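You operate a simulated robot arm through the tools that you are given. There is no shell and no other tool. Be economical: measure what you need, move in short steps, check, and stop when the job is done.

Carry out the task below with a simulated two-armed robot. There is one attempt and no reset: what you move stays moved.

TASK
Pick up the tube from the top of the small wooden bench with one hand, pass it to the other hand and put it on the top of the wooden bench. Set down upright: tube.

The check looks at the end state, three seconds after you hand in, the way a careful person would. Anything else that was tipped, shoved, dropped, spilled or broken makes it a failure.

THE ROBOT
Two 7-joint arms with two-finger parallel grippers on one trunk, on a base that drives. Base frame: it is fixed to the floor where the robot stands at the start and does not move with it; the origin is under the middle of the robot, x ahead of it, y to its left, z up. Units: mm, degrees, N and s.
The left shoulder is at the start at [70, 130, 1187], the right one opposite. With the tool pointing down near the work surface each hand reaches from about 100 to 500 mm from the robot's upright axis, wherever it stands, measured 20 degrees to its own side. Places, roughly: top of the wooden bench [-1300, 1800, 800]. Payload 1.57 kg a hand.
The tool frame of a hand sits at the grasp point between the pads (the TCP): z along the fingers, y along the line on which they close. The tips reach 30 mm beyond it. The gripper opens to 80 mm. The fingers are 17 mm wide and 12 mm thick; the gripper's body (40 by 82 mm) begins 80 mm behind the TCP.
Orientation is that of the tool frame in the base frame, as a unit quaternion [w, x, y, z]. With the fingers straight down and closing along the base's y, the tool's x points along the base's -x, its y along +y and its z along -z.

THE INTERFACE
- The arms move only by the tool servo_tool. It takes "left_plan", "right_plan" or both (then of equal length, played together; a hand with none holds still); each is one flat list of numbers, 6 for each row, row after row: the shift along the tool's x, y, z in units of 25 mm (1.0 is 25 mm), then the turn, a rotation vector about the tool's x, y, z in units of 8 degrees (1.0 is 8 degrees). In form: [tx, ty, tz, wx, wy, wz, tx, ty, tz, wx, wy, wz, ...]. A call has 1 to 8 rows; each row shifts and turns the commanded pose from where the row before left it, along the tool's axes as they then stand. "left_claw" and "right_claw" are, for a hand that has rows, the finger opening in mm, from 0 to 80, set as the call begins (left out, the last holds). A call with a number of a shift or a turn outside -1 to 1 is refused whole. A row lasts 0.2 s, in which the tool goes at most 50 mm and 8.6 degrees; a call with a longer step from one row to the next is refused whole, and so is a gripper value outside its range. Where a pose cannot be reached the arm comes as near as it can. A force on the tool above 40 N (or 10 N above the force at the start of the call, whichever is more), or a blocked arm, ends the call early, and 0.2 s more pass. The fingers move at their own pace (about 108 mm/s each) and stop on an object; they squeeze with about 23 N. The grip force told is the motor's: it shows also when the fingers shut on nothing. Time passes only in rows, and 0.2 s behind the last, so rows that do not move let the fingers close. The reply holds the time, the measured pose of the TCP, the force on the tool along the base axes, the opening and the grip force, in the units named above and with some noise, with the torque about the TCP (base axes, N m) and any sound that the robot's microphone picked up, and new pictures: "show" is both (left out), scene, wrist or none (wrist: the cameras of the hands that moved).
- Cameras (640 x 400 px; columns grow to the right, rows downward): "scene" is now at [139.4, 1.8, 1402.4]; the picture's right is [0.09, -1.00, 0.00], its down [-0.72, -0.07, -0.69] and it looks along [0.69, 0.06, -0.72] (base axes); focal length 250 px, centre (320, 200). "left" rides on the left gripper at [72, 7, -122] in its tool frame; the picture's right is [-0.09, 1.00, 0.00], its down [-0.84, -0.08, -0.54] and it looks along [-0.54, -0.05, 0.84] (tool axes); focal length 238 px, centre (320, 200). "right" rides on the right gripper at [72, -7, -122] in its tool frame; the picture's right is [0.09, 1.00, 0.00], its down [-0.84, 0.08, -0.54] and it looks along [-0.54, 0.05, 0.84] (tool axes); focal length 238 px, centre (320, 200). There is no depth. A picture from a camera that has moved, and an enlarged one, comes with that camera's place and axes in the base frame and with its lens. The place of the scene camera against the robot may be out by one fixed shift of up to 18 mm in any direction.
- lift_body(by): slides the trunk up (or, below 0, down) by that many mm; the arms and the scene camera ride with it, the base frame stays. It gives what a move gives, with no picture.
- steer(legs): drives the robot by 1 to 6 legs, each [ahead, left, turn to the left] in mm, mm and degrees, along the robot's own axes; the way and the turn of a leg run together, so that a leg with both is an arc; at most 1500 mm and 180 degrees a leg. The arms and the cameras ride along, it lands a little off, and it stops where it bumps. It gives what a move gives, and a new picture of the scene camera.
- head_to(pan, tilt): turns the head with the scene camera to pan (to the left, within 86 degrees either way) and tilt (down, from -29 to 69), counted from straight ahead of the robot. It gives what a move gives, and a new picture of the scene camera.
- enlarge(camera, box): a new picture of the part [left, top, right, bottom] of that camera's present view, enlarged. No time passes.
- job_done(): hands the job in; it is judged then, once.

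Work in short steps. Places have to be worked out from the pictures, the camera data and where the tool is seen: move nearer, look again, correct. Check each grasp and each placing, and mend what went wrong. You have 120 turns and 260 pictures in all, those below and enlarged ones among them. Open the grippers and draw the arms clear of the work before you hand the job in, unless the task says otherwise; then end with one line.

The tools are called as a command line: name --argument value ..., lists and objects as JSON in quotes. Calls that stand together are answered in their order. servo_tool: Moves the arms, as the interface text tells. Its arguments: {"type":"object","properties":{"left_plan":{"type":"array"},"left_claw":{"type":"number"},"right_plan":{"type":"array"},"right_claw":{"type":"number"},"show":{"type":"string","enum":["both","scene","wrist","none"]}},"required":[]} The other tools are called the same way: lift_body (by) slides the trunk up or down; steer (legs) drives the base; head_to (pan, tilt) turns the head that bears the scene camera; enlarge (camera, box) takes an enlarged picture of a part of a camera's view; job_done () hands the job in.

At the start:

```text
clock: 0.0
left_tcp_pos: [357.2, 281.4, 1061.6]
left_ee_rot: [0.0, 0.0, 1.0, 0.001]
left_contact_force: [-0.2, 0.1, -0.2]
left_moment: [0.02, 0.0, 0.0]
left_gripper_width: 79.8
left_grasp_force: 0.2
right_tcp_pos: [323.0, -61.4, 1120.0]
right_ee_rot: [0.0, 0.001, 1.0, -0.001]
right_contact_force: [0.4, 0.3, 0.3]
right_moment: [0.02, -0.01, 0.0]
right_gripper_width: 80.0
right_grasp_force: 0.0
trunk travel left (down, up): [-825.0, 115.0]
robot x, y, heading: [-1.1, 2.5, 0.0]
head pan, tilt: [5.3, 46.0]
```

scene: 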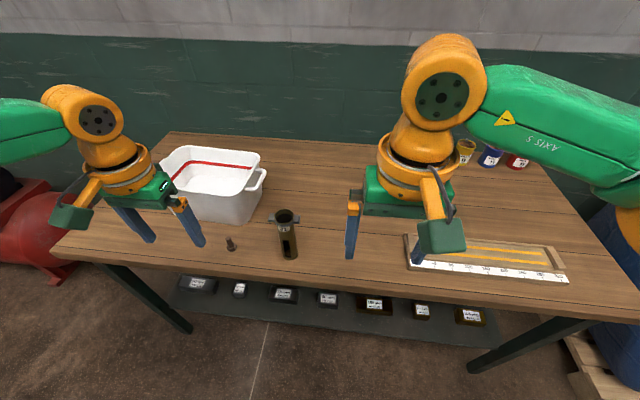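
right: 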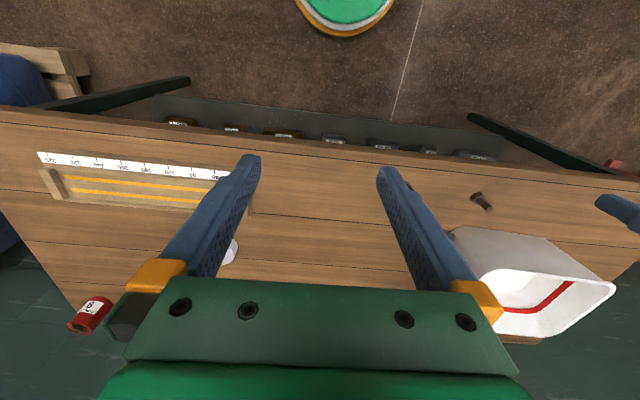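
left: 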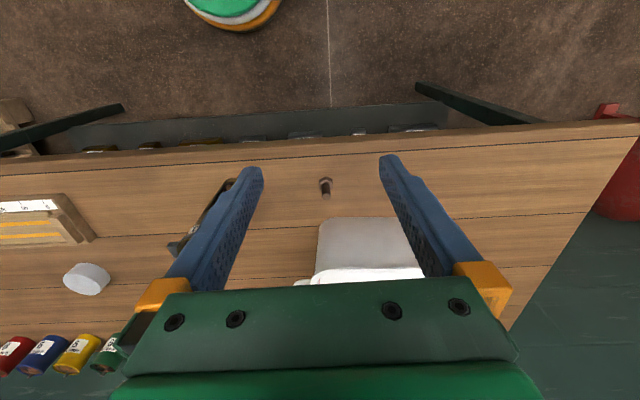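

The table ahead holds a tub, a bolt, a dark slotted tube-like object, and a rack. I enlarge to identify the tube.

enlarge --camera "scene" --box '[210, 180, 370, 280]'

enlarge --camera "left" --box '[140, 140, 300, 280]'

```text
4.00 times, centred on (290, 230) of scene
camera zoom: at [139.4, 1.8, 1402.4], right [0.09, -1.0, 0.0], down [-0.72, -0.07, -0.69], along [0.69, 0.06, -0.72], focal length 999 px, centre (440, 80)
```

zoom: 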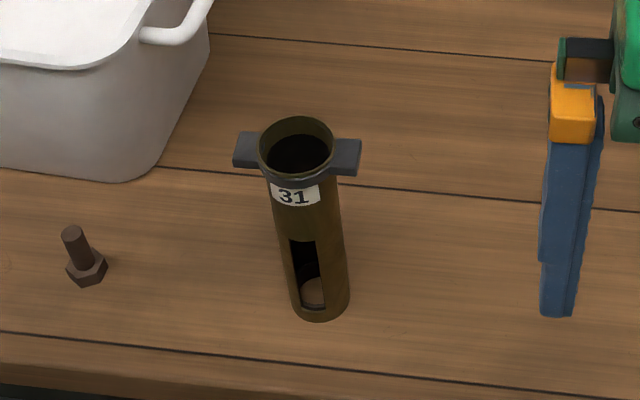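

```text
2.86 times, centred on (220, 210) of left
camera zoom: at [284.6, 288.9, 1183.0], right [0.09, 1.0, 0.0], down [0.84, -0.08, 0.54], along [0.54, -0.05, -0.84], focal length 681 px, centre (606, 171)
```

zoom: 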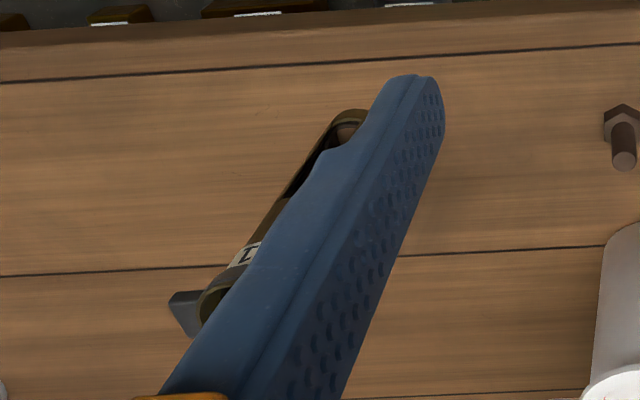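

The tube ("31") stands at roughly (502, 116), about 165 mm high and 44 mm across, with lugs along y near the top. My plan is to take it low from the front with the left hand (tilted), then hand it to the right hand from above. First I tilt the left hand 64° and move the right arm aside.

servo_tool --left_plan '[0, 0, 0, 0, -1, 0, 0, 0, 0, 0, -1, 0, 0, 0, 0, 0, -1, 0, 0, 0, 0, 0, -1, 0, 0, 0, 0, 0, -1, 0, 0, 0, 0, 0, -1, 0, 0, 0, 0, 0, -1, 0, 0, 0, 0, 0, -1, 0]' --right_plan '[0, -1, 0, 0, 0, 0, 0, -1, 0, 0, 0, 0, 0, -1, 0, 0, 0, 0, 0, -1, 0, 0, 0, 0, 0, -1, 0, 0, 0, 0, 0, -1, 0, 0, 0, 0, 0, 0, 0, 0, 0, 0, 0, 0, 0, 0, 0, 0]' --show "both"

```text
clock: 1.8
left_tcp_pos: [379.2, 301.4, 1060.8]
left_ee_rot: [0.531, 0.0, 0.847, 0.001]
left_contact_force: [-0.1, -0.7, 0.5]
left_moment: [0.0, 0.01, 0.0]
left_gripper_width: 80.0
left_grasp_force: 0.2
left hand out of reach, approached as far as the arm can: row 6, 7, 8
right_tcp_pos: [321.5, -211.7, 1119.5]
right_ee_rot: [0.001, 0.001, 1.0, -0.001]
right_contact_force: [-0.7, -0.2, -0.4]
right_moment: [0.03, 0.0, -0.03]
right_gripper_width: 80.1
right_grasp_force: 0.2
trunk travel left (down, up): [-825.0, 115.0]
robot x, y, heading: [3.6, 1.0, 0.0]
head pan, tilt: [5.3, 46.0]
camera scene: at [138.9, 1.7, 1402.5], right [0.09, -1.0, 0.0], down [-0.72, -0.07, -0.69], along [0.69, 0.06, -0.72], focal length 250 px, centre (320, 200)
camera right: at [250.0, -218.7, 1241.5], right [-0.09, 1.0, 0.0], down [0.84, 0.08, 0.54], along [0.54, 0.05, -0.84], focal length 238 px, centre (320, 200)
camera left: at [238.4, 308.9, 1048.5], right [0.04, 1.0, 0.08], down [-0.12, -0.08, 0.99], along [0.99, -0.05, 0.12], focal length 238 px, centre (320, 200)
```

scene: 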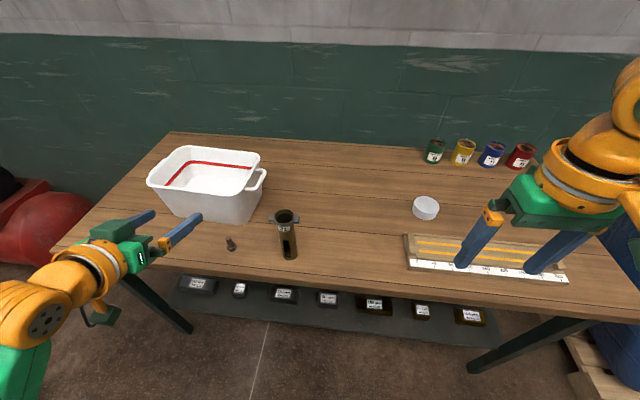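
right: 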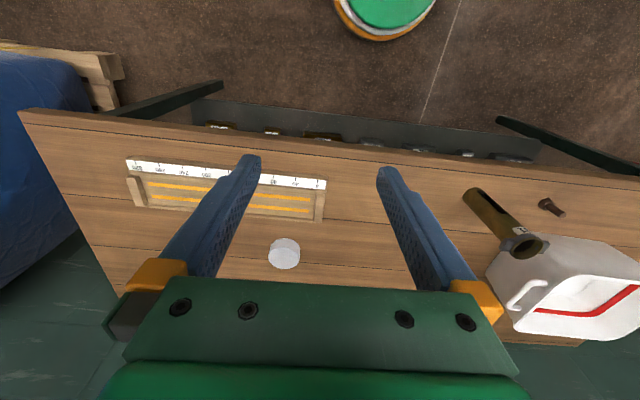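
left: 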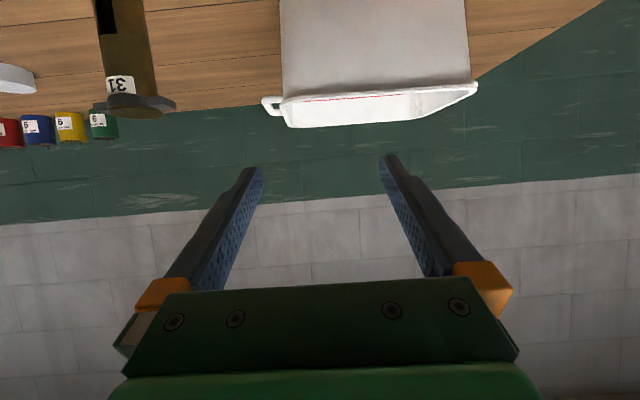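

Triangulating with both wrist cameras puts the tube axis near (478, 120), its top at z≈967 and the bench at z≈815. I move the left hand to a pre-grasp point in front of it, backed off along the tool axis.

servo_tool --left_plan '[0.58, -0.91, 0.38, 0, 0, 0, 0.58, -0.91, 0.38, 0, 0, 0, 0.58, -0.91, 0.38, 0, 0, 0, 0.58, -0.91, 0.38, 0, 0, 0, 0.58, -0.91, 0.38, 0, 0, 0, 0.58, -0.91, 0.38, 0, 0, 0, 0.58, -0.91, 0.38, 0, 0, 0, 0.58, -0.91, 0.38, 0, 0, 0]' --show "both"

```text
clock: 3.6
left_tcp_pos: [410.8, 125.8, 917.9]
left_ee_rot: [0.53, 0.0, 0.848, 0.0]
left_contact_force: [-0.5, -0.2, -0.4]
left_moment: [0.0, 0.03, 0.02]
left_gripper_width: 79.9
left_grasp_force: 0.1
left hand out of reach, approached as far as the arm can: row 1, 2
right_tcp_pos: [321.5, -212.6, 1118.7]
right_ee_rot: [0.0, 0.001, 1.0, 0.0]
right_contact_force: [0.4, 0.3, 0.5]
right_moment: [0.04, -0.05, 0.0]
right_gripper_width: 80.0
right_grasp_force: 0.1
trunk travel left (down, up): [-825.0, 115.0]
robot x, y, heading: [-0.9, 0.9, 0.0]
head pan, tilt: [5.3, 46.0]
camera scene: at [139.4, 0.5, 1402.4], right [0.09, -1.0, 0.0], down [-0.72, -0.07, -0.69], along [0.69, 0.07, -0.72], focal length 250 px, centre (320, 200)
camera left: at [268.0, 133.2, 906.6], right [0.04, 1.0, 0.08], down [-0.12, -0.08, 0.99], along [0.99, -0.05, 0.12], focal length 238 px, centre (320, 200)
```

scene: 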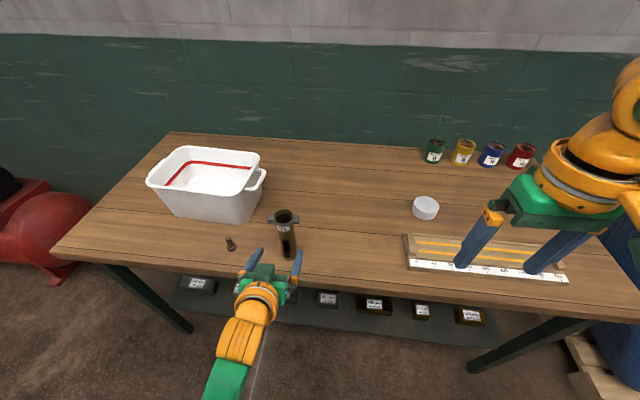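
left: 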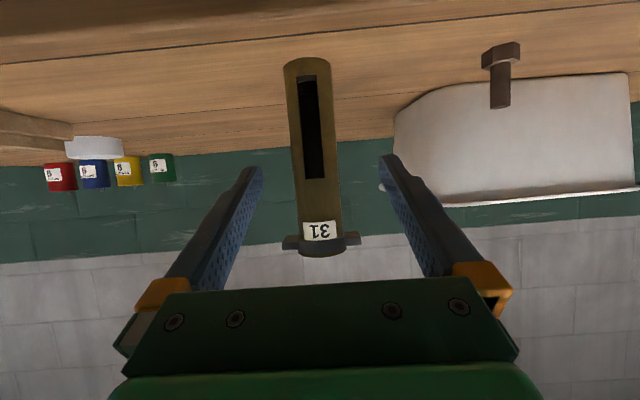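

The tube sits centred between the fingers, about 74 mm ahead along the tool axis. I advance straight onto it.

servo_tool --left_plan '[-0.02, -0.03, 0.6, 0, 0, 0, -0.02, -0.03, 0.6, 0, 0, 0, -0.02, -0.03, 0.6, 0, 0, 0, -0.02, -0.03, 0.6, 0, 0, 0, -0.02, -0.03, 0.5, 0, 0, 0]' --show "both"

```text
clock: 4.8
left_tcp_pos: [473.4, 122.5, 888.8]
left_ee_rot: [0.529, 0.0, 0.848, 0.0]
left_contact_force: [0.2, 0.3, 0.1]
left_moment: [0.01, -0.02, -0.02]
left_gripper_width: 80.0
left_grasp_force: 0.1
right_tcp_pos: [321.9, -211.2, 1119.6]
right_ee_rot: [-0.001, 0.001, 1.0, -0.001]
right_contact_force: [0.3, 0.2, -0.2]
right_moment: [0.0, 0.0, -0.01]
right_gripper_width: 80.1
right_grasp_force: 0.0
trunk travel left (down, up): [-825.0, 115.0]
robot x, y, heading: [0.2, -0.6, -0.1]
head pan, tilt: [5.3, 46.0]
camera scene: at [139.9, 1.5, 1402.4], right [0.09, -1.0, 0.0], down [-0.72, -0.07, -0.69], along [0.69, 0.06, -0.72], focal length 250 px, centre (320, 200)
camera left: at [332.4, 130.3, 877.0], right [0.04, 1.0, 0.08], down [-0.12, -0.08, 0.99], along [0.99, -0.05, 0.12], focal length 238 px, centre (320, 200)
```

scene: 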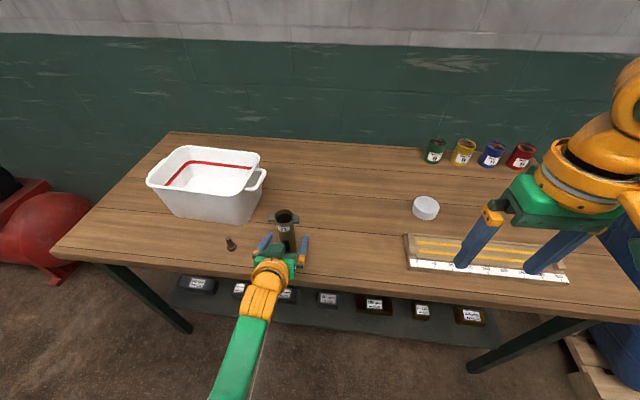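
left: 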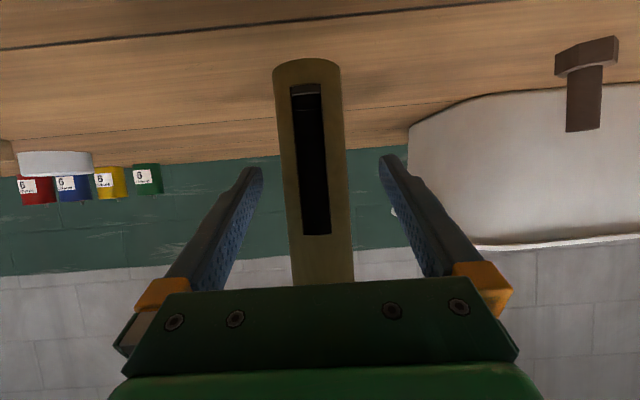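

The tube is between the pads. I nudge to centre it, then close gently onto it.

servo_tool --left_plan '[0, -0.08, 0.15, 0, 0, 0, 0, 0, 0, 0, 0, 0, 0, 0, 0, 0, 0, 0, 0, 0, 0, 0, 0, 0]' --left_claw 20 --show "wrist"

```text
clock: 5.8
left_tcp_pos: [476.9, 120.6, 887.8]
left_ee_rot: [0.53, -0.001, 0.848, 0.001]
left_contact_force: [-1.4, -0.1, 1.5]
left_moment: [-0.16, -0.08, -0.07]
left_gripper_width: 41.8
left_grasp_force: 23.0
right_tcp_pos: [321.0, -211.8, 1119.6]
right_ee_rot: [0.0, 0.001, 1.0, -0.001]
right_contact_force: [0.7, -0.1, 0.0]
right_moment: [0.02, 0.01, 0.0]
right_gripper_width: 80.1
right_grasp_force: 0.1
trunk travel left (down, up): [-825.0, 115.0]
robot x, y, heading: [-1.1, 0.5, -0.2]
head pan, tilt: [5.3, 46.0]
camera left: at [335.8, 128.1, 875.8], right [0.04, 1.0, 0.08], down [-0.12, -0.08, 0.99], along [0.99, -0.05, 0.12], focal length 238 px, centre (320, 200)
```

left: 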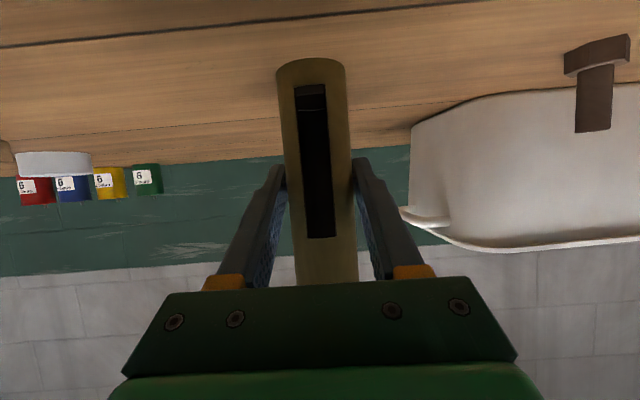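

Gripped at 41.8 mm with 23 N. I lift it straight up a little, 30 mm first.

servo_tool --left_plan '[-0.36, 0, -0.174, 0, 0, 0, -0.36, 0, -0.174, 0, 0, 0, -0.36, 0, -0.174, 0, 0, 0]' --show "both"

```text
clock: 6.6
left_tcp_pos: [478.0, 121.2, 915.8]
left_ee_rot: [0.529, 0.0, 0.849, 0.0]
left_contact_force: [0.4, -0.3, -2.9]
left_moment: [0.14, 0.01, -0.01]
left_gripper_width: 42.0
left_grasp_force: 22.9
right_tcp_pos: [322.2, -211.5, 1119.6]
right_ee_rot: [0.0, 0.001, 1.0, 0.0]
right_contact_force: [0.0, 0.6, -0.4]
right_moment: [0.0, 0.02, 0.06]
right_gripper_width: 80.1
right_grasp_force: 0.0
trunk travel left (down, up): [-825.0, 115.0]
robot x, y, heading: [2.9, 0.9, -0.0]
head pan, tilt: [5.3, 46.0]
camera scene: at [140.0, 1.8, 1402.3], right [0.09, -1.0, 0.0], down [-0.72, -0.07, -0.69], along [0.69, 0.06, -0.72], focal length 250 px, centre (320, 200)
camera left: at [336.7, 128.1, 905.8], right [0.04, 1.0, 0.08], down [-0.12, -0.08, 0.99], along [0.99, -0.05, 0.12], focal length 238 px, centre (320, 200)
```

scene: 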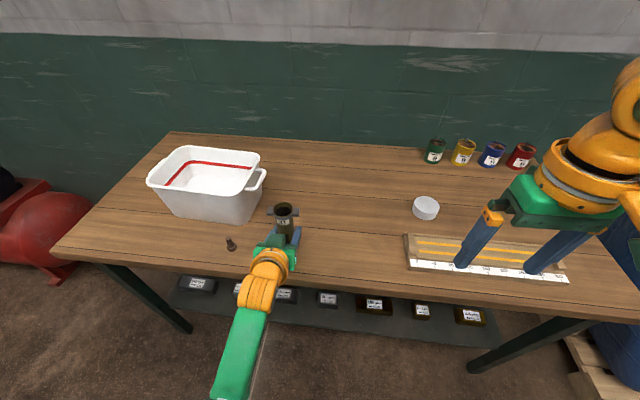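
left: 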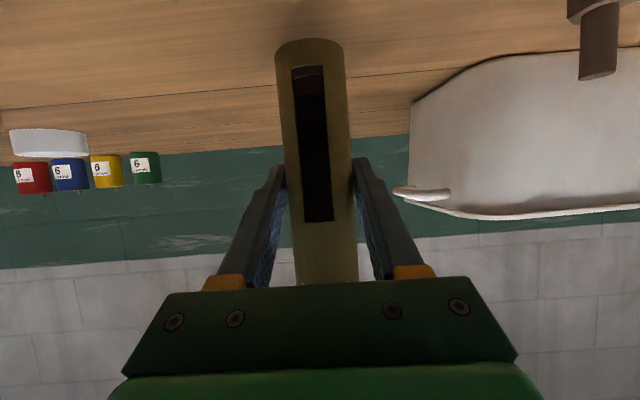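

In the wrist picture the tube seems to have shifted about 12 mm down in the grip. I hold still to see whether it keeps slipping.

servo_tool --left_plan '[0, 0, 0, 0, 0, 0, 0, 0, 0, 0, 0, 0, 0, 0, 0, 0, 0, 0, 0, 0, 0, 0, 0, 0]' --left_claw 0 --show "both"

enlarge --camera "scene" --box '[210, 180, 370, 280]'

enlarge --camera "right" --box '[400, 100, 640, 250]'

```text
clock: 7.6
left_tcp_pos: [479.3, 120.0, 917.5]
left_ee_rot: [0.53, 0.0, 0.848, 0.0]
left_contact_force: [0.1, 0.0, -1.4]
left_moment: [0.01, -0.01, -0.01]
left_gripper_width: 42.0
left_grasp_force: 23.1
right_tcp_pos: [322.4, -211.9, 1120.1]
right_ee_rot: [-0.001, 0.001, 1.0, -0.001]
right_contact_force: [-0.4, -0.2, 1.0]
right_moment: [-0.01, 0.0, -0.01]
right_gripper_width: 80.0
right_grasp_force: 0.1
trunk travel left (down, up): [-825.0, 115.0]
robot x, y, heading: [-2.5, -1.6, -0.0]
head pan, tilt: [5.3, 46.0]
camera scene: at [139.9, 1.8, 1402.4], right [0.09, -1.0, 0.0], down [-0.72, -0.07, -0.69], along [0.69, 0.06, -0.72], focal length 250 px, centre (320, 200)
camera left: at [336.8, 128.1, 905.7], right [0.04, 1.0, 0.08], down [-0.12, -0.08, 0.99], along [0.99, -0.05, 0.12], focal length 238 px, centre (320, 200)
```

scene: 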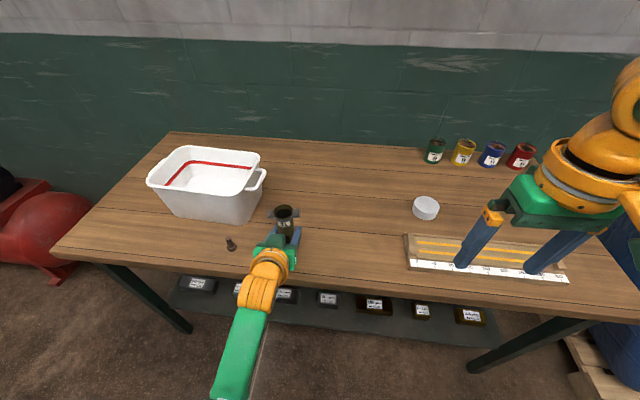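
left: 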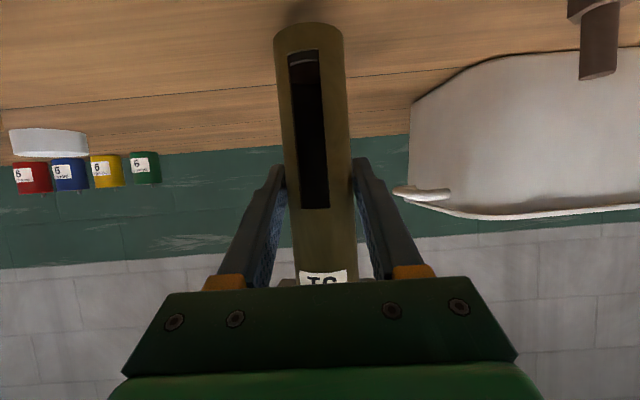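

```text
4.00 times, centred on (290, 230) of scene
camera zoom: at [139.9, 1.8, 1402.4], right [0.09, -1.0, 0.0], down [-0.72, -0.07, -0.69], along [0.69, 0.06, -0.72], focal length 999 px, centre (440, 80)
```

zoom: 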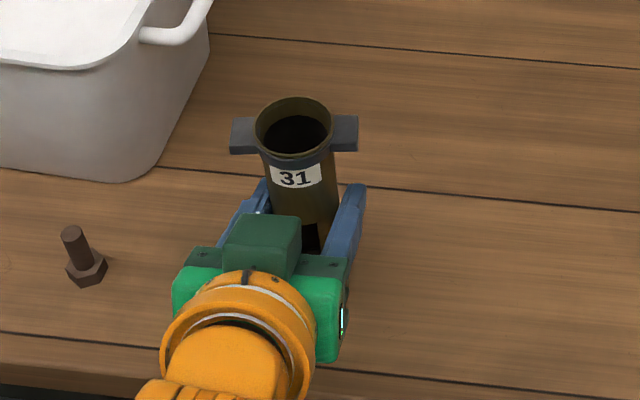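

```text
2.67 times, centred on (520, 175) of right
camera zoom: at [251.0, -218.5, 1241.3], right [-0.09, 1.0, 0.0], down [0.84, 0.08, 0.54], along [0.54, 0.05, -0.84], focal length 636 px, centre (-213, 267)
```

zoom: 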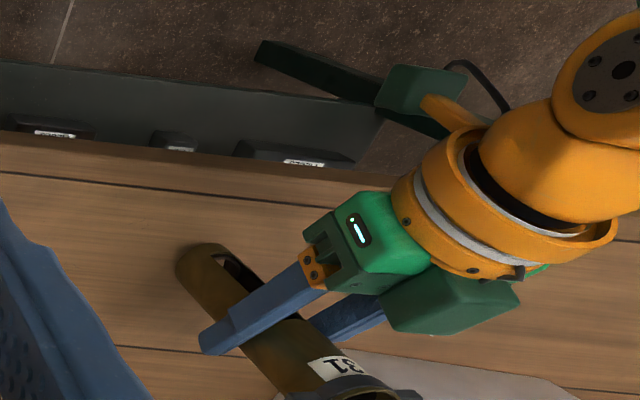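

The tube creeps slowly down in the pads, about 10 mm/s. The fingers are right under the two lugs, so it will come to rest on them. I lift another ~110 mm so it has room, then let it settle.

servo_tool --left_plan '[-0.7, 0, -0.34, 0, 0, 0, -0.7, 0, -0.34, 0, 0, 0, -0.7, 0, -0.34, 0, 0, 0, -0.7, 0, -0.34, 0, 0, 0, -0.7, 0, -0.34, 0, 0, 0, -0.5, 0, -0.24, 0, 0, 0, 0, 0, 0, 0, 0, 0, 0, 0, 0, 0, 0, 0]' --show "both"

```text
clock: 9.4
left_tcp_pos: [477.5, 125.4, 1026.5]
left_ee_rot: [0.527, 0.002, 0.85, 0.007]
left_contact_force: [0.3, -0.6, -2.1]
left_moment: [0.0, -0.01, 0.01]
left_gripper_width: 41.5
left_grasp_force: 22.6
right_tcp_pos: [322.3, -211.3, 1119.1]
right_ee_rot: [-0.002, 0.001, 1.0, -0.001]
right_contact_force: [-0.7, -0.1, 0.2]
right_moment: [-0.02, 0.01, -0.02]
right_gripper_width: 80.1
right_grasp_force: 0.0
trunk travel left (down, up): [-825.0, 115.0]
robot x, y, heading: [1.3, -1.4, 0.3]
head pan, tilt: [5.3, 46.0]
camera scene: at [140.0, 1.8, 1402.3], right [0.09, -1.0, 0.0], down [-0.72, -0.07, -0.69], along [0.69, 0.06, -0.72], focal length 250 px, centre (320, 200)
camera left: at [335.8, 132.6, 1015.2], right [0.04, 0.99, 0.1], down [-0.12, -0.09, 0.99], along [0.99, -0.05, 0.11], focal length 238 px, centre (320, 200)
```

scene: 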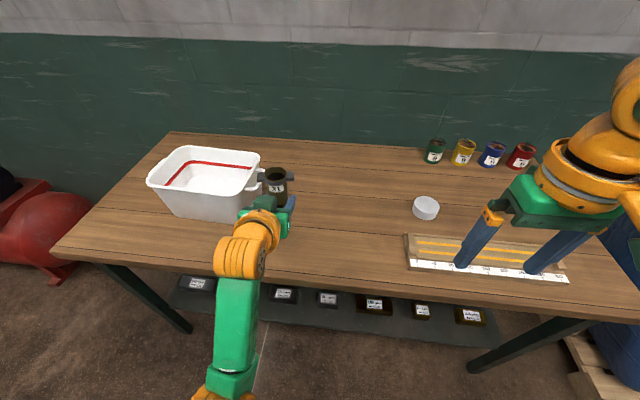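
left: 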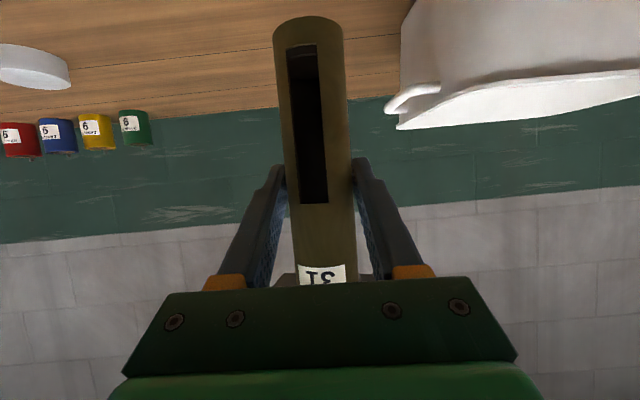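

Slip has slowed; the lugs are still ~45 mm above the fingers. I back off the bench to get free room for the handover.

steer --legs '[[-350, 0, 0]]'

enlarge --camera "left" --box '[160, 0, 480, 300]'

```text
clock: 11.7
left_tcp_pos: [128.0, 127.1, 1026.0]
left_ee_rot: [0.529, 0.0, 0.849, 0.009]
left_contact_force: [0.8, -0.8, -3.5]
left_moment: [-0.03, 0.02, -0.02]
left_gripper_width: 41.5
left_grasp_force: 22.7
right_tcp_pos: [-27.1, -210.0, 1118.8]
right_ee_rot: [-0.002, -0.002, 1.0, -0.001]
right_contact_force: [0.3, 0.0, 0.5]
right_moment: [0.03, 0.02, 0.0]
right_gripper_width: 79.9
right_grasp_force: 0.0
trunk travel left (down, up): [-825.0, 115.0]
robot x, y, heading: [-348.9, 0.7, 0.6]
head pan, tilt: [5.3, 46.0]
camera scene: at [-209.5, 1.5, 1402.1], right [0.1, -1.0, 0.0], down [-0.72, -0.07, -0.69], along [0.69, 0.07, -0.72], focal length 250 px, centre (320, 200)
```

scene: 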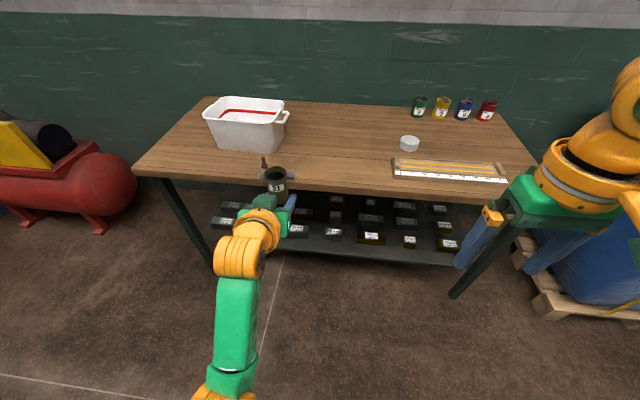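

```text
1.33 times, centred on (320, 150) of left
camera zoom: at [-14.0, 133.3, 1015.8], right [0.03, 0.99, 0.1], down [-0.12, -0.09, 0.99], along [0.99, -0.04, 0.11], focal length 318 px, centre (320, 267)
```

zoom: 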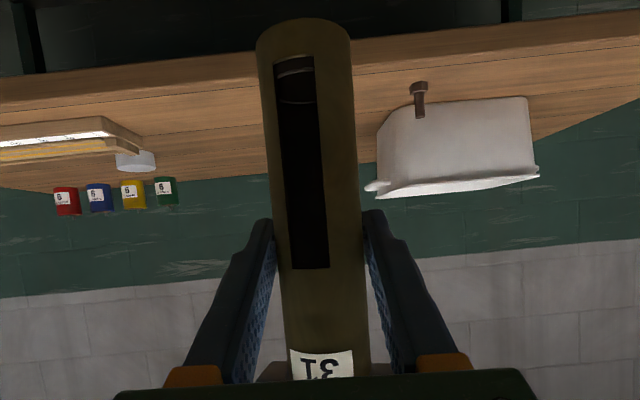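

Slip is now only about 1 mm/s, and the lugs will catch it anyway. I look toward the destination bench before driving, and hand over there.

head_to --pan 86 --tilt 20

```text
clock: 13.2
left_tcp_pos: [126.0, 127.3, 1027.2]
left_ee_rot: [0.53, 0.001, 0.848, 0.009]
left_contact_force: [0.4, 0.3, -2.3]
left_moment: [-0.01, 0.03, -0.01]
left_gripper_width: 41.2
left_grasp_force: 23.0
right_tcp_pos: [-28.9, -210.8, 1119.8]
right_ee_rot: [0.0, -0.002, 1.0, 0.0]
right_contact_force: [0.6, -0.6, 1.0]
right_moment: [-0.02, -0.01, -0.01]
right_gripper_width: 79.9
right_grasp_force: 0.0
trunk travel left (down, up): [-825.0, 115.0]
robot x, y, heading: [-351.8, -2.9, 0.1]
head pan, tilt: [85.9, 20.0]
camera scene: at [-285.5, 86.6, 1442.5], right [1.0, -0.07, 0.0], down [-0.02, -0.34, -0.94], along [0.06, 0.94, -0.34], focal length 250 px, centre (320, 200)
```

scene: 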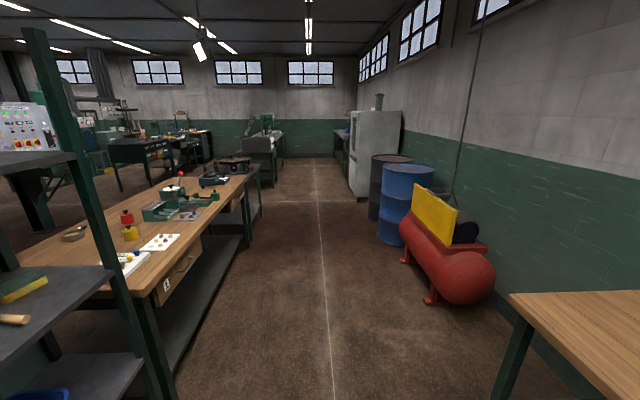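

The long wooden bench runs along y at x < about -830, with open aisle beside it. I drive along the aisle, turn to face it at a safe distance, and then look at its top.

steer --legs '[[130, 0, 0], [0, 1500, 0], [0, 0, 180]]'

head_to --pan 0 --tilt 40

enlarge --camera "left" --box '[160, 0, 480, 300]'

```text
clock: 29.0
left_tcp_pos: [-701.0, 1373.9, 1027.1]
left_ee_rot: [0.015, 0.848, 0.008, -0.53]
left_contact_force: [0.4, -0.3, -1.5]
left_moment: [0.01, -0.02, 0.0]
left_gripper_width: 36.8
left_grasp_force: 22.6
right_tcp_pos: [-553.0, 1715.2, 1119.5]
right_ee_rot: [0.0, 1.0, 0.011, 0.001]
right_contact_force: [-0.1, 0.2, -0.1]
right_moment: [-0.02, 0.0, 0.03]
right_gripper_width: 80.1
right_grasp_force: 0.0
trunk travel left (down, up): [-825.0, 115.0]
robot x, y, heading: [-226.8, 1513.1, -178.4]
head pan, tilt: [85.9, 20.0]
camera scene: at [-272.6, 1411.5, 1442.5], right [-1.0, 0.05, 0.0], down [0.02, 0.34, -0.94], along [-0.04, -0.94, -0.34], focal length 250 px, centre (320, 200)
```

scene: 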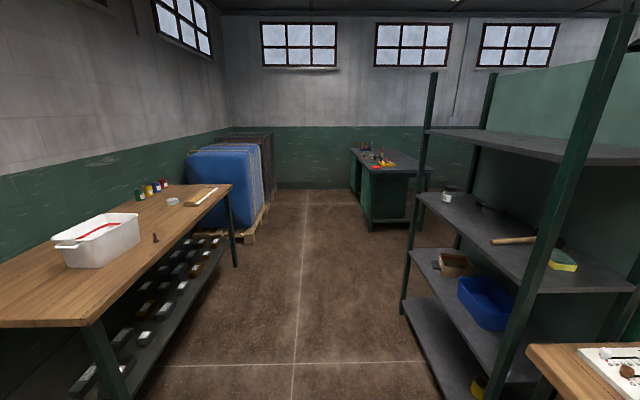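

```text
clock: 30.6
left_tcp_pos: [-701.8, 1373.8, 1026.8]
left_ee_rot: [0.016, 0.848, 0.008, -0.53]
left_contact_force: [-0.2, -0.1, -2.7]
left_moment: [0.01, -0.02, 0.01]
left_gripper_width: 36.7
left_grasp_force: 22.4
right_tcp_pos: [-552.6, 1713.7, 1119.2]
right_ee_rot: [-0.001, 1.0, 0.012, 0.0]
right_contact_force: [0.8, -0.2, 0.5]
right_moment: [-0.01, -0.01, 0.0]
right_gripper_width: 79.8
right_grasp_force: 0.1
trunk travel left (down, up): [-825.0, 115.0]
robot x, y, heading: [-225.1, 1507.8, -178.6]
head pan, tilt: [0.0, 40.0]
camera scene: at [-353.2, 1502.2, 1411.1], right [-0.02, 1.0, 0.0], down [0.64, 0.02, -0.77], along [-0.77, -0.02, -0.64], focal length 250 px, centre (320, 200)
```

scene: 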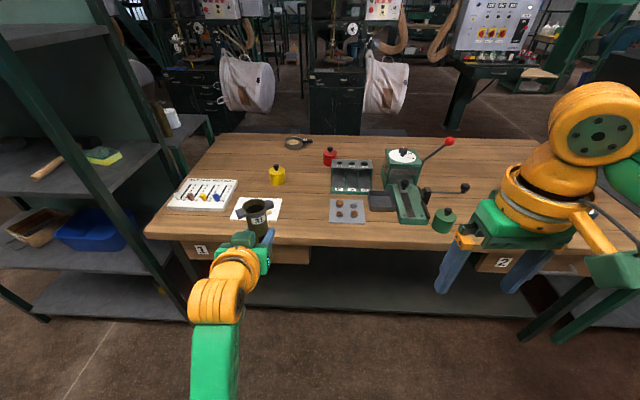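

```text
1.33 times, centred on (320, 150) of left
camera zoom: at [-560.3, 1371.6, 1016.1], right [-0.01, -0.99, 0.1], down [0.12, 0.1, 0.99], along [-0.99, 0.02, 0.12], focal length 318 px, centre (320, 267)
```

zoom: 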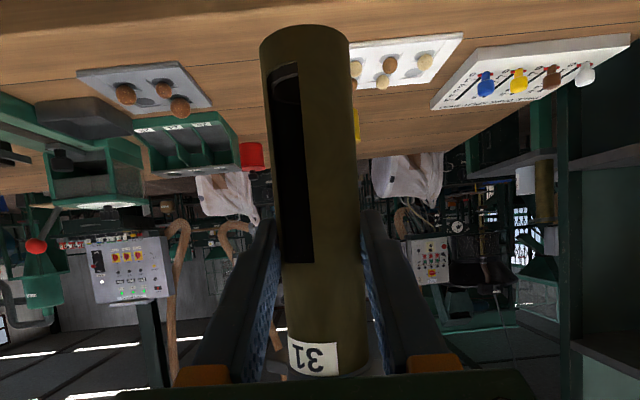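

The opening fell from 41.5 to 36.7 mm: the tube seems to have moved outward along the fingers, so I look closer before any motion.

enlarge --camera "scene" --box '[200, 180, 300, 280]'

enlarge --camera "left" --box '[240, 130, 400, 300]'

enlarge --camera "right" --box '[0, 0, 640, 400]'

```text
4.00 times, centred on (250, 230) of scene
camera zoom: at [-353.2, 1502.2, 1411.1], right [-0.02, 1.0, 0.0], down [0.64, 0.02, -0.77], along [-0.77, -0.02, -0.64], focal length 999 px, centre (600, 80)
```

zoom: 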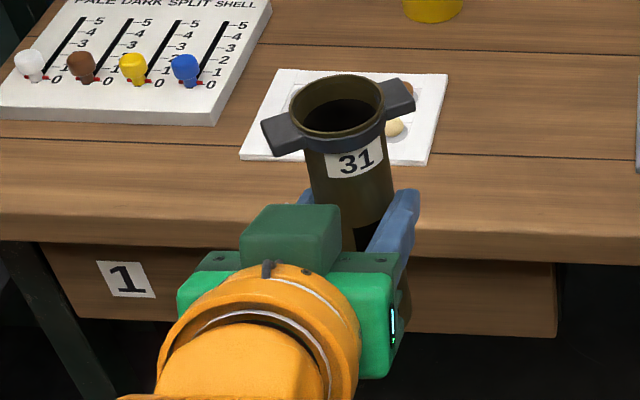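

```text
2.35 times, centred on (320, 215) of left
camera zoom: at [-560.3, 1371.6, 1016.1], right [-0.01, -0.99, 0.1], down [0.12, 0.1, 0.99], along [-0.99, 0.02, 0.12], focal length 561 px, centre (320, 165)
```

zoom: 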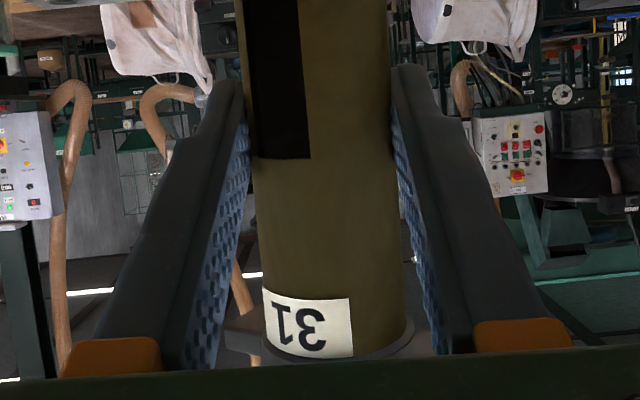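

```text
1.00 times, centred on (320, 200) of right (not enlarged: the box is as wide or as high as the picture)
camera zoom: at [-481.2, 1722.8, 1241.3], right [0.11, -0.99, 0.0], down [-0.84, -0.1, 0.54], along [-0.54, -0.06, -0.84], focal length 238 px, centre (320, 200)
```

zoom: 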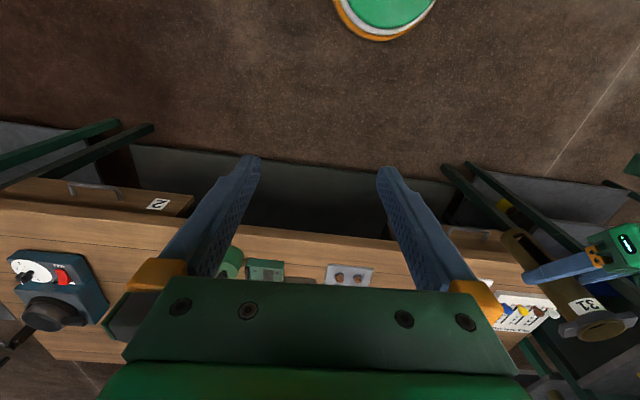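

I get a side view from the right camera to see where the pads contact.

enlarge --camera "right" --box '[490, 210, 640, 350]'

```text
2.86 times, centred on (565, 280) of right
camera zoom: at [-481.2, 1722.8, 1241.3], right [0.11, -0.99, 0.0], down [-0.84, -0.1, 0.54], along [-0.54, -0.06, -0.84], focal length 681 px, centre (-380, -29)
```

zoom: 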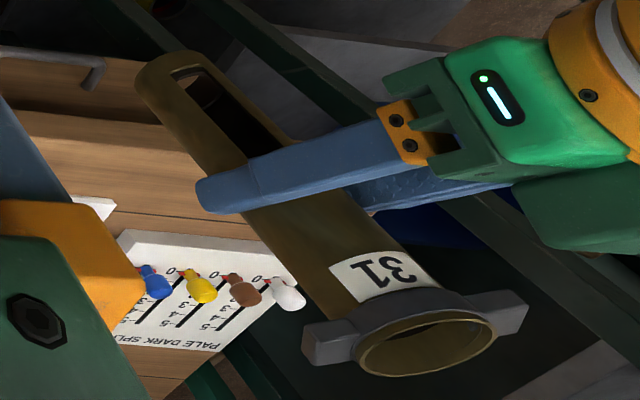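

The contact is uncertain and the tube has yawed about 21° in the grip, so I will set it down on a clear part of the bench edge, around (-930, 1435), and regrip. I drive ahead 215 mm and 65 mm right at the current height.

steer --legs '[[215, -65, 0]]'

enlarge --camera "left" --box '[160, 0, 480, 300]'

enlarge --camera "right" --box '[440, 170, 640, 350]'

```text
clock: 32.3
left_tcp_pos: [-915.5, 1430.0, 1029.7]
left_ee_rot: [0.016, 0.847, 0.009, -0.531]
left_contact_force: [0.5, 0.1, -3.0]
left_moment: [0.0, -0.02, 0.01]
left_gripper_width: 36.5
left_grasp_force: 22.3
right_tcp_pos: [-767.7, 1771.3, 1119.4]
right_ee_rot: [-0.001, 1.0, 0.013, 0.001]
right_contact_force: [0.5, -0.5, -0.8]
right_moment: [-0.05, 0.01, 0.02]
right_gripper_width: 80.2
right_grasp_force: 0.0
trunk travel left (down, up): [-825.0, 115.0]
robot x, y, heading: [-440.6, 1569.5, -178.5]
head pan, tilt: [0.0, 40.0]
camera scene: at [-567.0, 1559.2, 1411.4], right [-0.03, 1.0, 0.0], down [0.64, 0.02, -0.77], along [-0.77, -0.02, -0.64], focal length 250 px, centre (320, 200)
```

scene: 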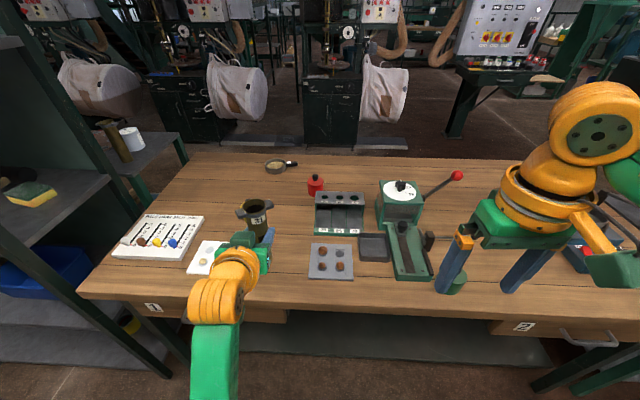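

```text
1.33 times, centred on (320, 150) of left
camera zoom: at [-774.8, 1428.5, 1016.8], right [-0.01, -0.99, 0.1], down [0.12, 0.1, 0.99], along [-0.99, 0.02, 0.12], focal length 318 px, centre (320, 267)
```

zoom: 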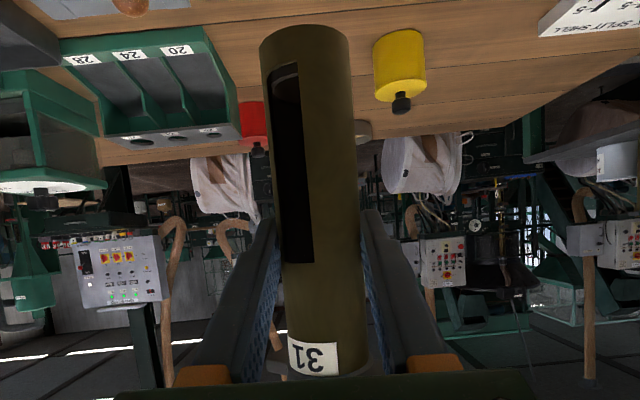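

```text
2.22 times, centred on (540, 260) of right
camera zoom: at [-695.6, 1779.7, 1242.0], right [0.12, -0.99, 0.0], down [-0.83, -0.1, 0.54], along [-0.54, -0.06, -0.84], focal length 530 px, centre (-169, 67)
```

zoom: 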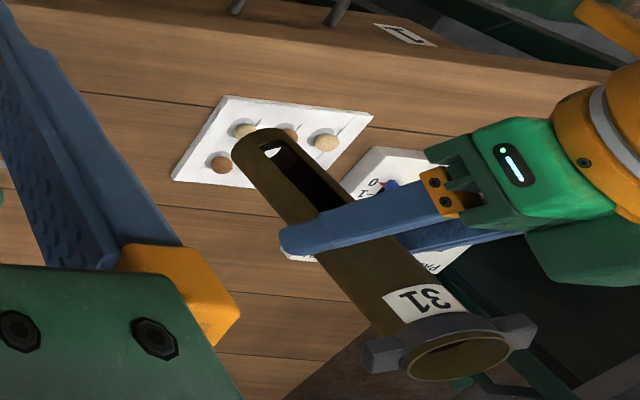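

The drive was gentle and the spot below is clear. I move 35 mm further in so the tube is well inside the edge, and look again.

steer --legs '[[35, -10, 0]]'

servo_tool --left_plan '[0.5, 0, 0.24, 0, 0, 0, 0.5, 0, 0.24, 0, 0, 0, 0.5, 0, 0.24, 0, 0, 0, 0.5, 0, 0.24, 0, 0, 0, 0.5, 0, 0.24, 0, 0, 0, 0.5, 0, 0.24, 0, 0, 0, 0.5, 0, 0.24, 0, 0, 0]' --show "both"

enlarge --camera "right" --box '[440, 170, 640, 350]'

```text
clock: 33.2
left_tcp_pos: [-948.7, 1438.9, 1030.5]
left_ee_rot: [0.015, 0.846, 0.008, -0.532]
left_contact_force: [0.6, 0.2, -1.9]
left_moment: [-0.02, -0.03, -0.03]
left_gripper_width: 36.6
left_grasp_force: 22.9
right_tcp_pos: [-801.0, 1780.4, 1120.5]
right_ee_rot: [-0.002, 1.0, 0.012, -0.002]
right_contact_force: [1.4, -0.7, -0.2]
right_moment: [0.03, 0.08, -0.02]
right_gripper_width: 79.9
right_grasp_force: 0.1
trunk travel left (down, up): [-825.0, 115.0]
robot x, y, heading: [-478.0, 1579.3, -178.5]
head pan, tilt: [0.0, 40.0]
camera scene: at [-598.8, 1567.2, 1411.8], right [-0.03, 1.0, 0.0], down [0.64, 0.02, -0.77], along [-0.77, -0.02, -0.64], focal length 250 px, centre (320, 200)
```

scene: 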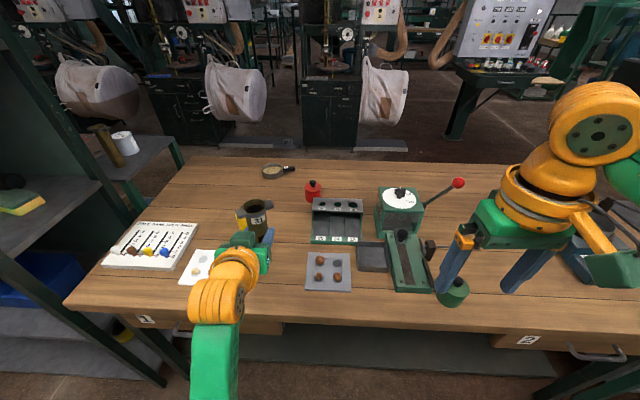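

```text
clock: 34.8
left_tcp_pos: [-953.5, 1436.5, 929.6]
left_ee_rot: [0.016, 0.849, 0.008, -0.529]
left_contact_force: [0.0, 0.0, -2.5]
left_moment: [-0.01, -0.04, 0.0]
left_gripper_width: 36.7
left_grasp_force: 23.2
right_tcp_pos: [-807.1, 1781.4, 1118.7]
right_ee_rot: [0.0, 1.0, 0.012, 0.0]
right_contact_force: [0.1, -0.3, -0.1]
right_moment: [0.01, -0.02, 0.0]
right_gripper_width: 80.0
right_grasp_force: 0.1
trunk travel left (down, up): [-825.0, 115.0]
robot x, y, heading: [-481.2, 1581.6, -178.6]
head pan, tilt: [0.0, 40.0]
camera scene: at [-605.9, 1568.9, 1411.1], right [-0.03, 1.0, 0.0], down [0.64, 0.02, -0.77], along [-0.77, -0.02, -0.64], focal length 250 px, centre (320, 200)
camera left: at [-811.3, 1435.8, 918.3], right [-0.01, -0.99, 0.1], down [0.12, 0.1, 0.99], along [-0.99, 0.02, 0.12], focal length 238 px, centre (320, 200)
```

scene: 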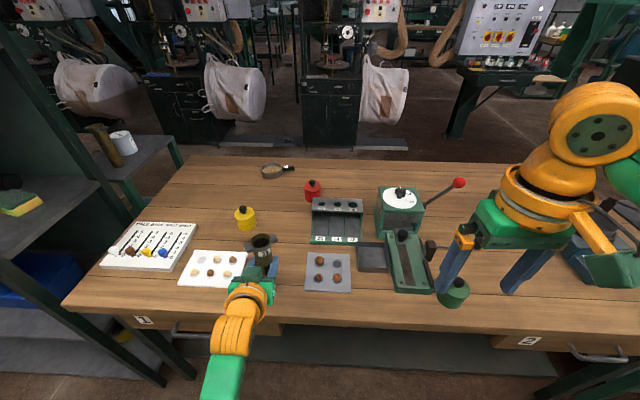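
left: 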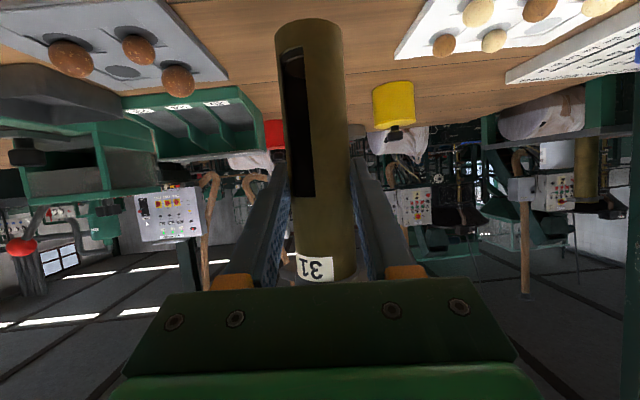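

```text
2.22 times, centred on (540, 260) of right
camera zoom: at [-734.2, 1789.2, 1241.3], right [0.12, -0.99, 0.0], down [-0.84, -0.1, 0.54], along [-0.54, -0.06, -0.84], focal length 530 px, centre (-169, 67)
```

zoom: 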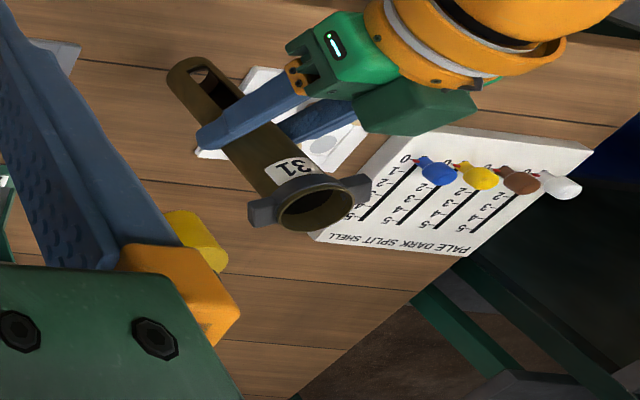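

The spot is clear of the card and the plate on each side, with the tube bottom about 25-30 mm above the bench. I descend in small steps and watch the force.

servo_tool --left_plan '[0.18, 0, 0.087, 0, 0, 0, 0.18, 0, 0.087, 0, 0, 0, 0.18, 0, 0.087, 0, 0, 0, 0.18, 0, 0.087, 0, 0, 0]' --show "none"

enlarge --camera "scene" --box '[200, 200, 320, 300]'

enlarge --camera "left" --box '[160, 0, 480, 300]'

```text
clock: 35.8
left_tcp_pos: [-951.5, 1436.8, 909.6]
left_ee_rot: [0.016, 0.848, 0.008, -0.529]
left_contact_force: [-0.5, 0.0, -2.5]
left_moment: [-0.01, -0.02, -0.01]
left_gripper_width: 36.9
left_grasp_force: 23.2
right_tcp_pos: [-805.8, 1780.9, 1119.5]
right_ee_rot: [-0.001, 1.0, 0.012, 0.001]
right_contact_force: [0.1, 0.2, 0.0]
right_moment: [0.03, -0.03, -0.03]
right_gripper_width: 80.1
right_grasp_force: 0.1
trunk travel left (down, up): [-825.0, 115.0]
robot x, y, heading: [-481.5, 1577.6, -178.3]
head pan, tilt: [0.0, 40.0]
```

```text
4.00 times, centred on (260, 250) of scene
camera zoom: at [-605.8, 1569.0, 1411.1], right [-0.03, 1.0, 0.0], down [0.64, 0.02, -0.77], along [-0.77, -0.02, -0.64], focal length 999 px, centre (560, 0)
```

zoom: 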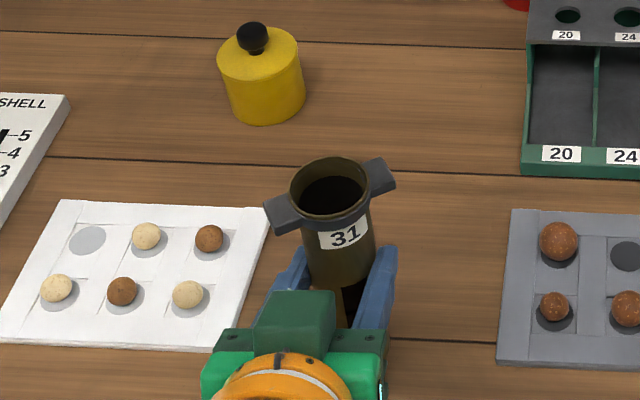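

```text
1.33 times, centred on (320, 150) of left
camera zoom: at [-811.1, 1435.9, 898.5], right [-0.01, -0.99, 0.1], down [0.12, 0.1, 0.99], along [-0.99, 0.02, 0.12], focal length 318 px, centre (320, 267)
```

zoom: 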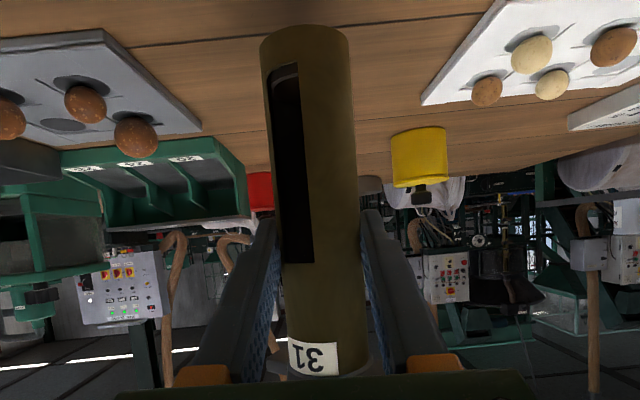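

No contact yet; the bottom is about 10 mm or more up. I continue down in 3 mm rows.

servo_tool --left_plan '[0.11, 0, 0.052, 0, 0, 0, 0.11, 0, 0.052, 0, 0, 0, 0.11, 0, 0.052, 0, 0, 0, 0.11, 0, 0.052, 0, 0, 0]' --show "none"

enlarge --camera "left" --box '[240, 0, 400, 100]'

```text
clock: 36.8
left_tcp_pos: [-953.8, 1436.7, 898.7]
left_ee_rot: [0.016, 0.849, 0.008, -0.529]
left_contact_force: [0.6, -0.3, -2.5]
left_moment: [0.02, 0.01, 0.0]
left_gripper_width: 36.8
left_grasp_force: 23.2
right_tcp_pos: [-805.3, 1781.6, 1120.2]
right_ee_rot: [-0.001, 1.0, 0.011, 0.002]
right_contact_force: [0.1, -0.1, -0.6]
right_moment: [0.0, 0.02, -0.02]
right_gripper_width: 80.0
right_grasp_force: 0.1
trunk travel left (down, up): [-825.0, 115.0]
robot x, y, heading: [-479.4, 1575.5, -178.4]
head pan, tilt: [0.0, 40.0]
```

```text
4.00 times, centred on (320, 50) of left
camera zoom: at [-812.1, 1435.2, 886.5], right [-0.01, -0.99, 0.1], down [0.12, 0.1, 0.99], along [-0.99, 0.02, 0.12], focal length 953 px, centre (320, 800)
```

zoom: 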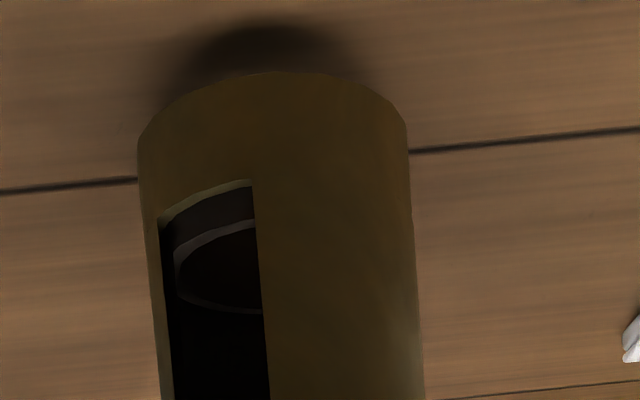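

The shadow shows a small remaining gap. I continue down about 9 mm.

servo_tool --left_plan '[0.11, 0, 0.052, 0, 0, 0, 0.11, 0, 0.052, 0, 0, 0, 0.11, 0, 0.052, 0, 0, 0]' --show "none"

enlarge --camera "left" --box '[240, 0, 400, 100]'

```text
clock: 37.6
left_tcp_pos: [-952.4, 1438.0, 890.4]
left_ee_rot: [0.015, 0.846, 0.007, -0.532]
left_contact_force: [-1.1, -1.8, 3.1]
left_moment: [0.07, 0.23, -0.01]
left_gripper_width: 36.7
left_grasp_force: 23.1
right_tcp_pos: [-805.6, 1782.4, 1119.8]
right_ee_rot: [-0.002, 1.0, 0.012, 0.0]
right_contact_force: [-0.4, 0.0, 0.1]
right_moment: [-0.01, 0.0, 0.0]
right_gripper_width: 79.9
right_grasp_force: 0.0
trunk travel left (down, up): [-825.0, 115.0]
robot x, y, heading: [-478.2, 1579.0, -178.5]
head pan, tilt: [0.0, 40.0]
```

```text
4.00 times, centred on (320, 50) of left
camera zoom: at [-811.5, 1435.2, 878.3], right [-0.01, -0.99, 0.1], down [0.12, 0.1, 0.99], along [-0.99, 0.02, 0.12], focal length 953 px, centre (320, 800)
```

zoom: 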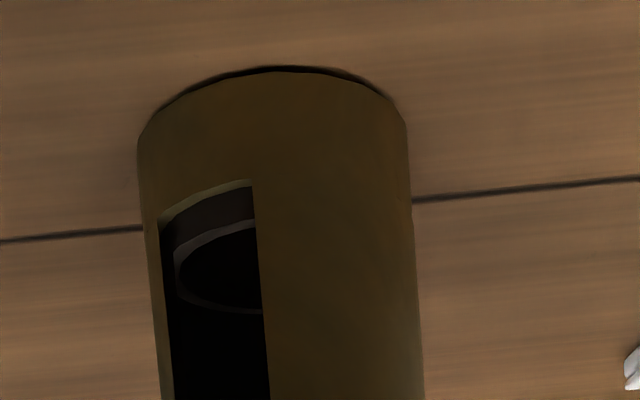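

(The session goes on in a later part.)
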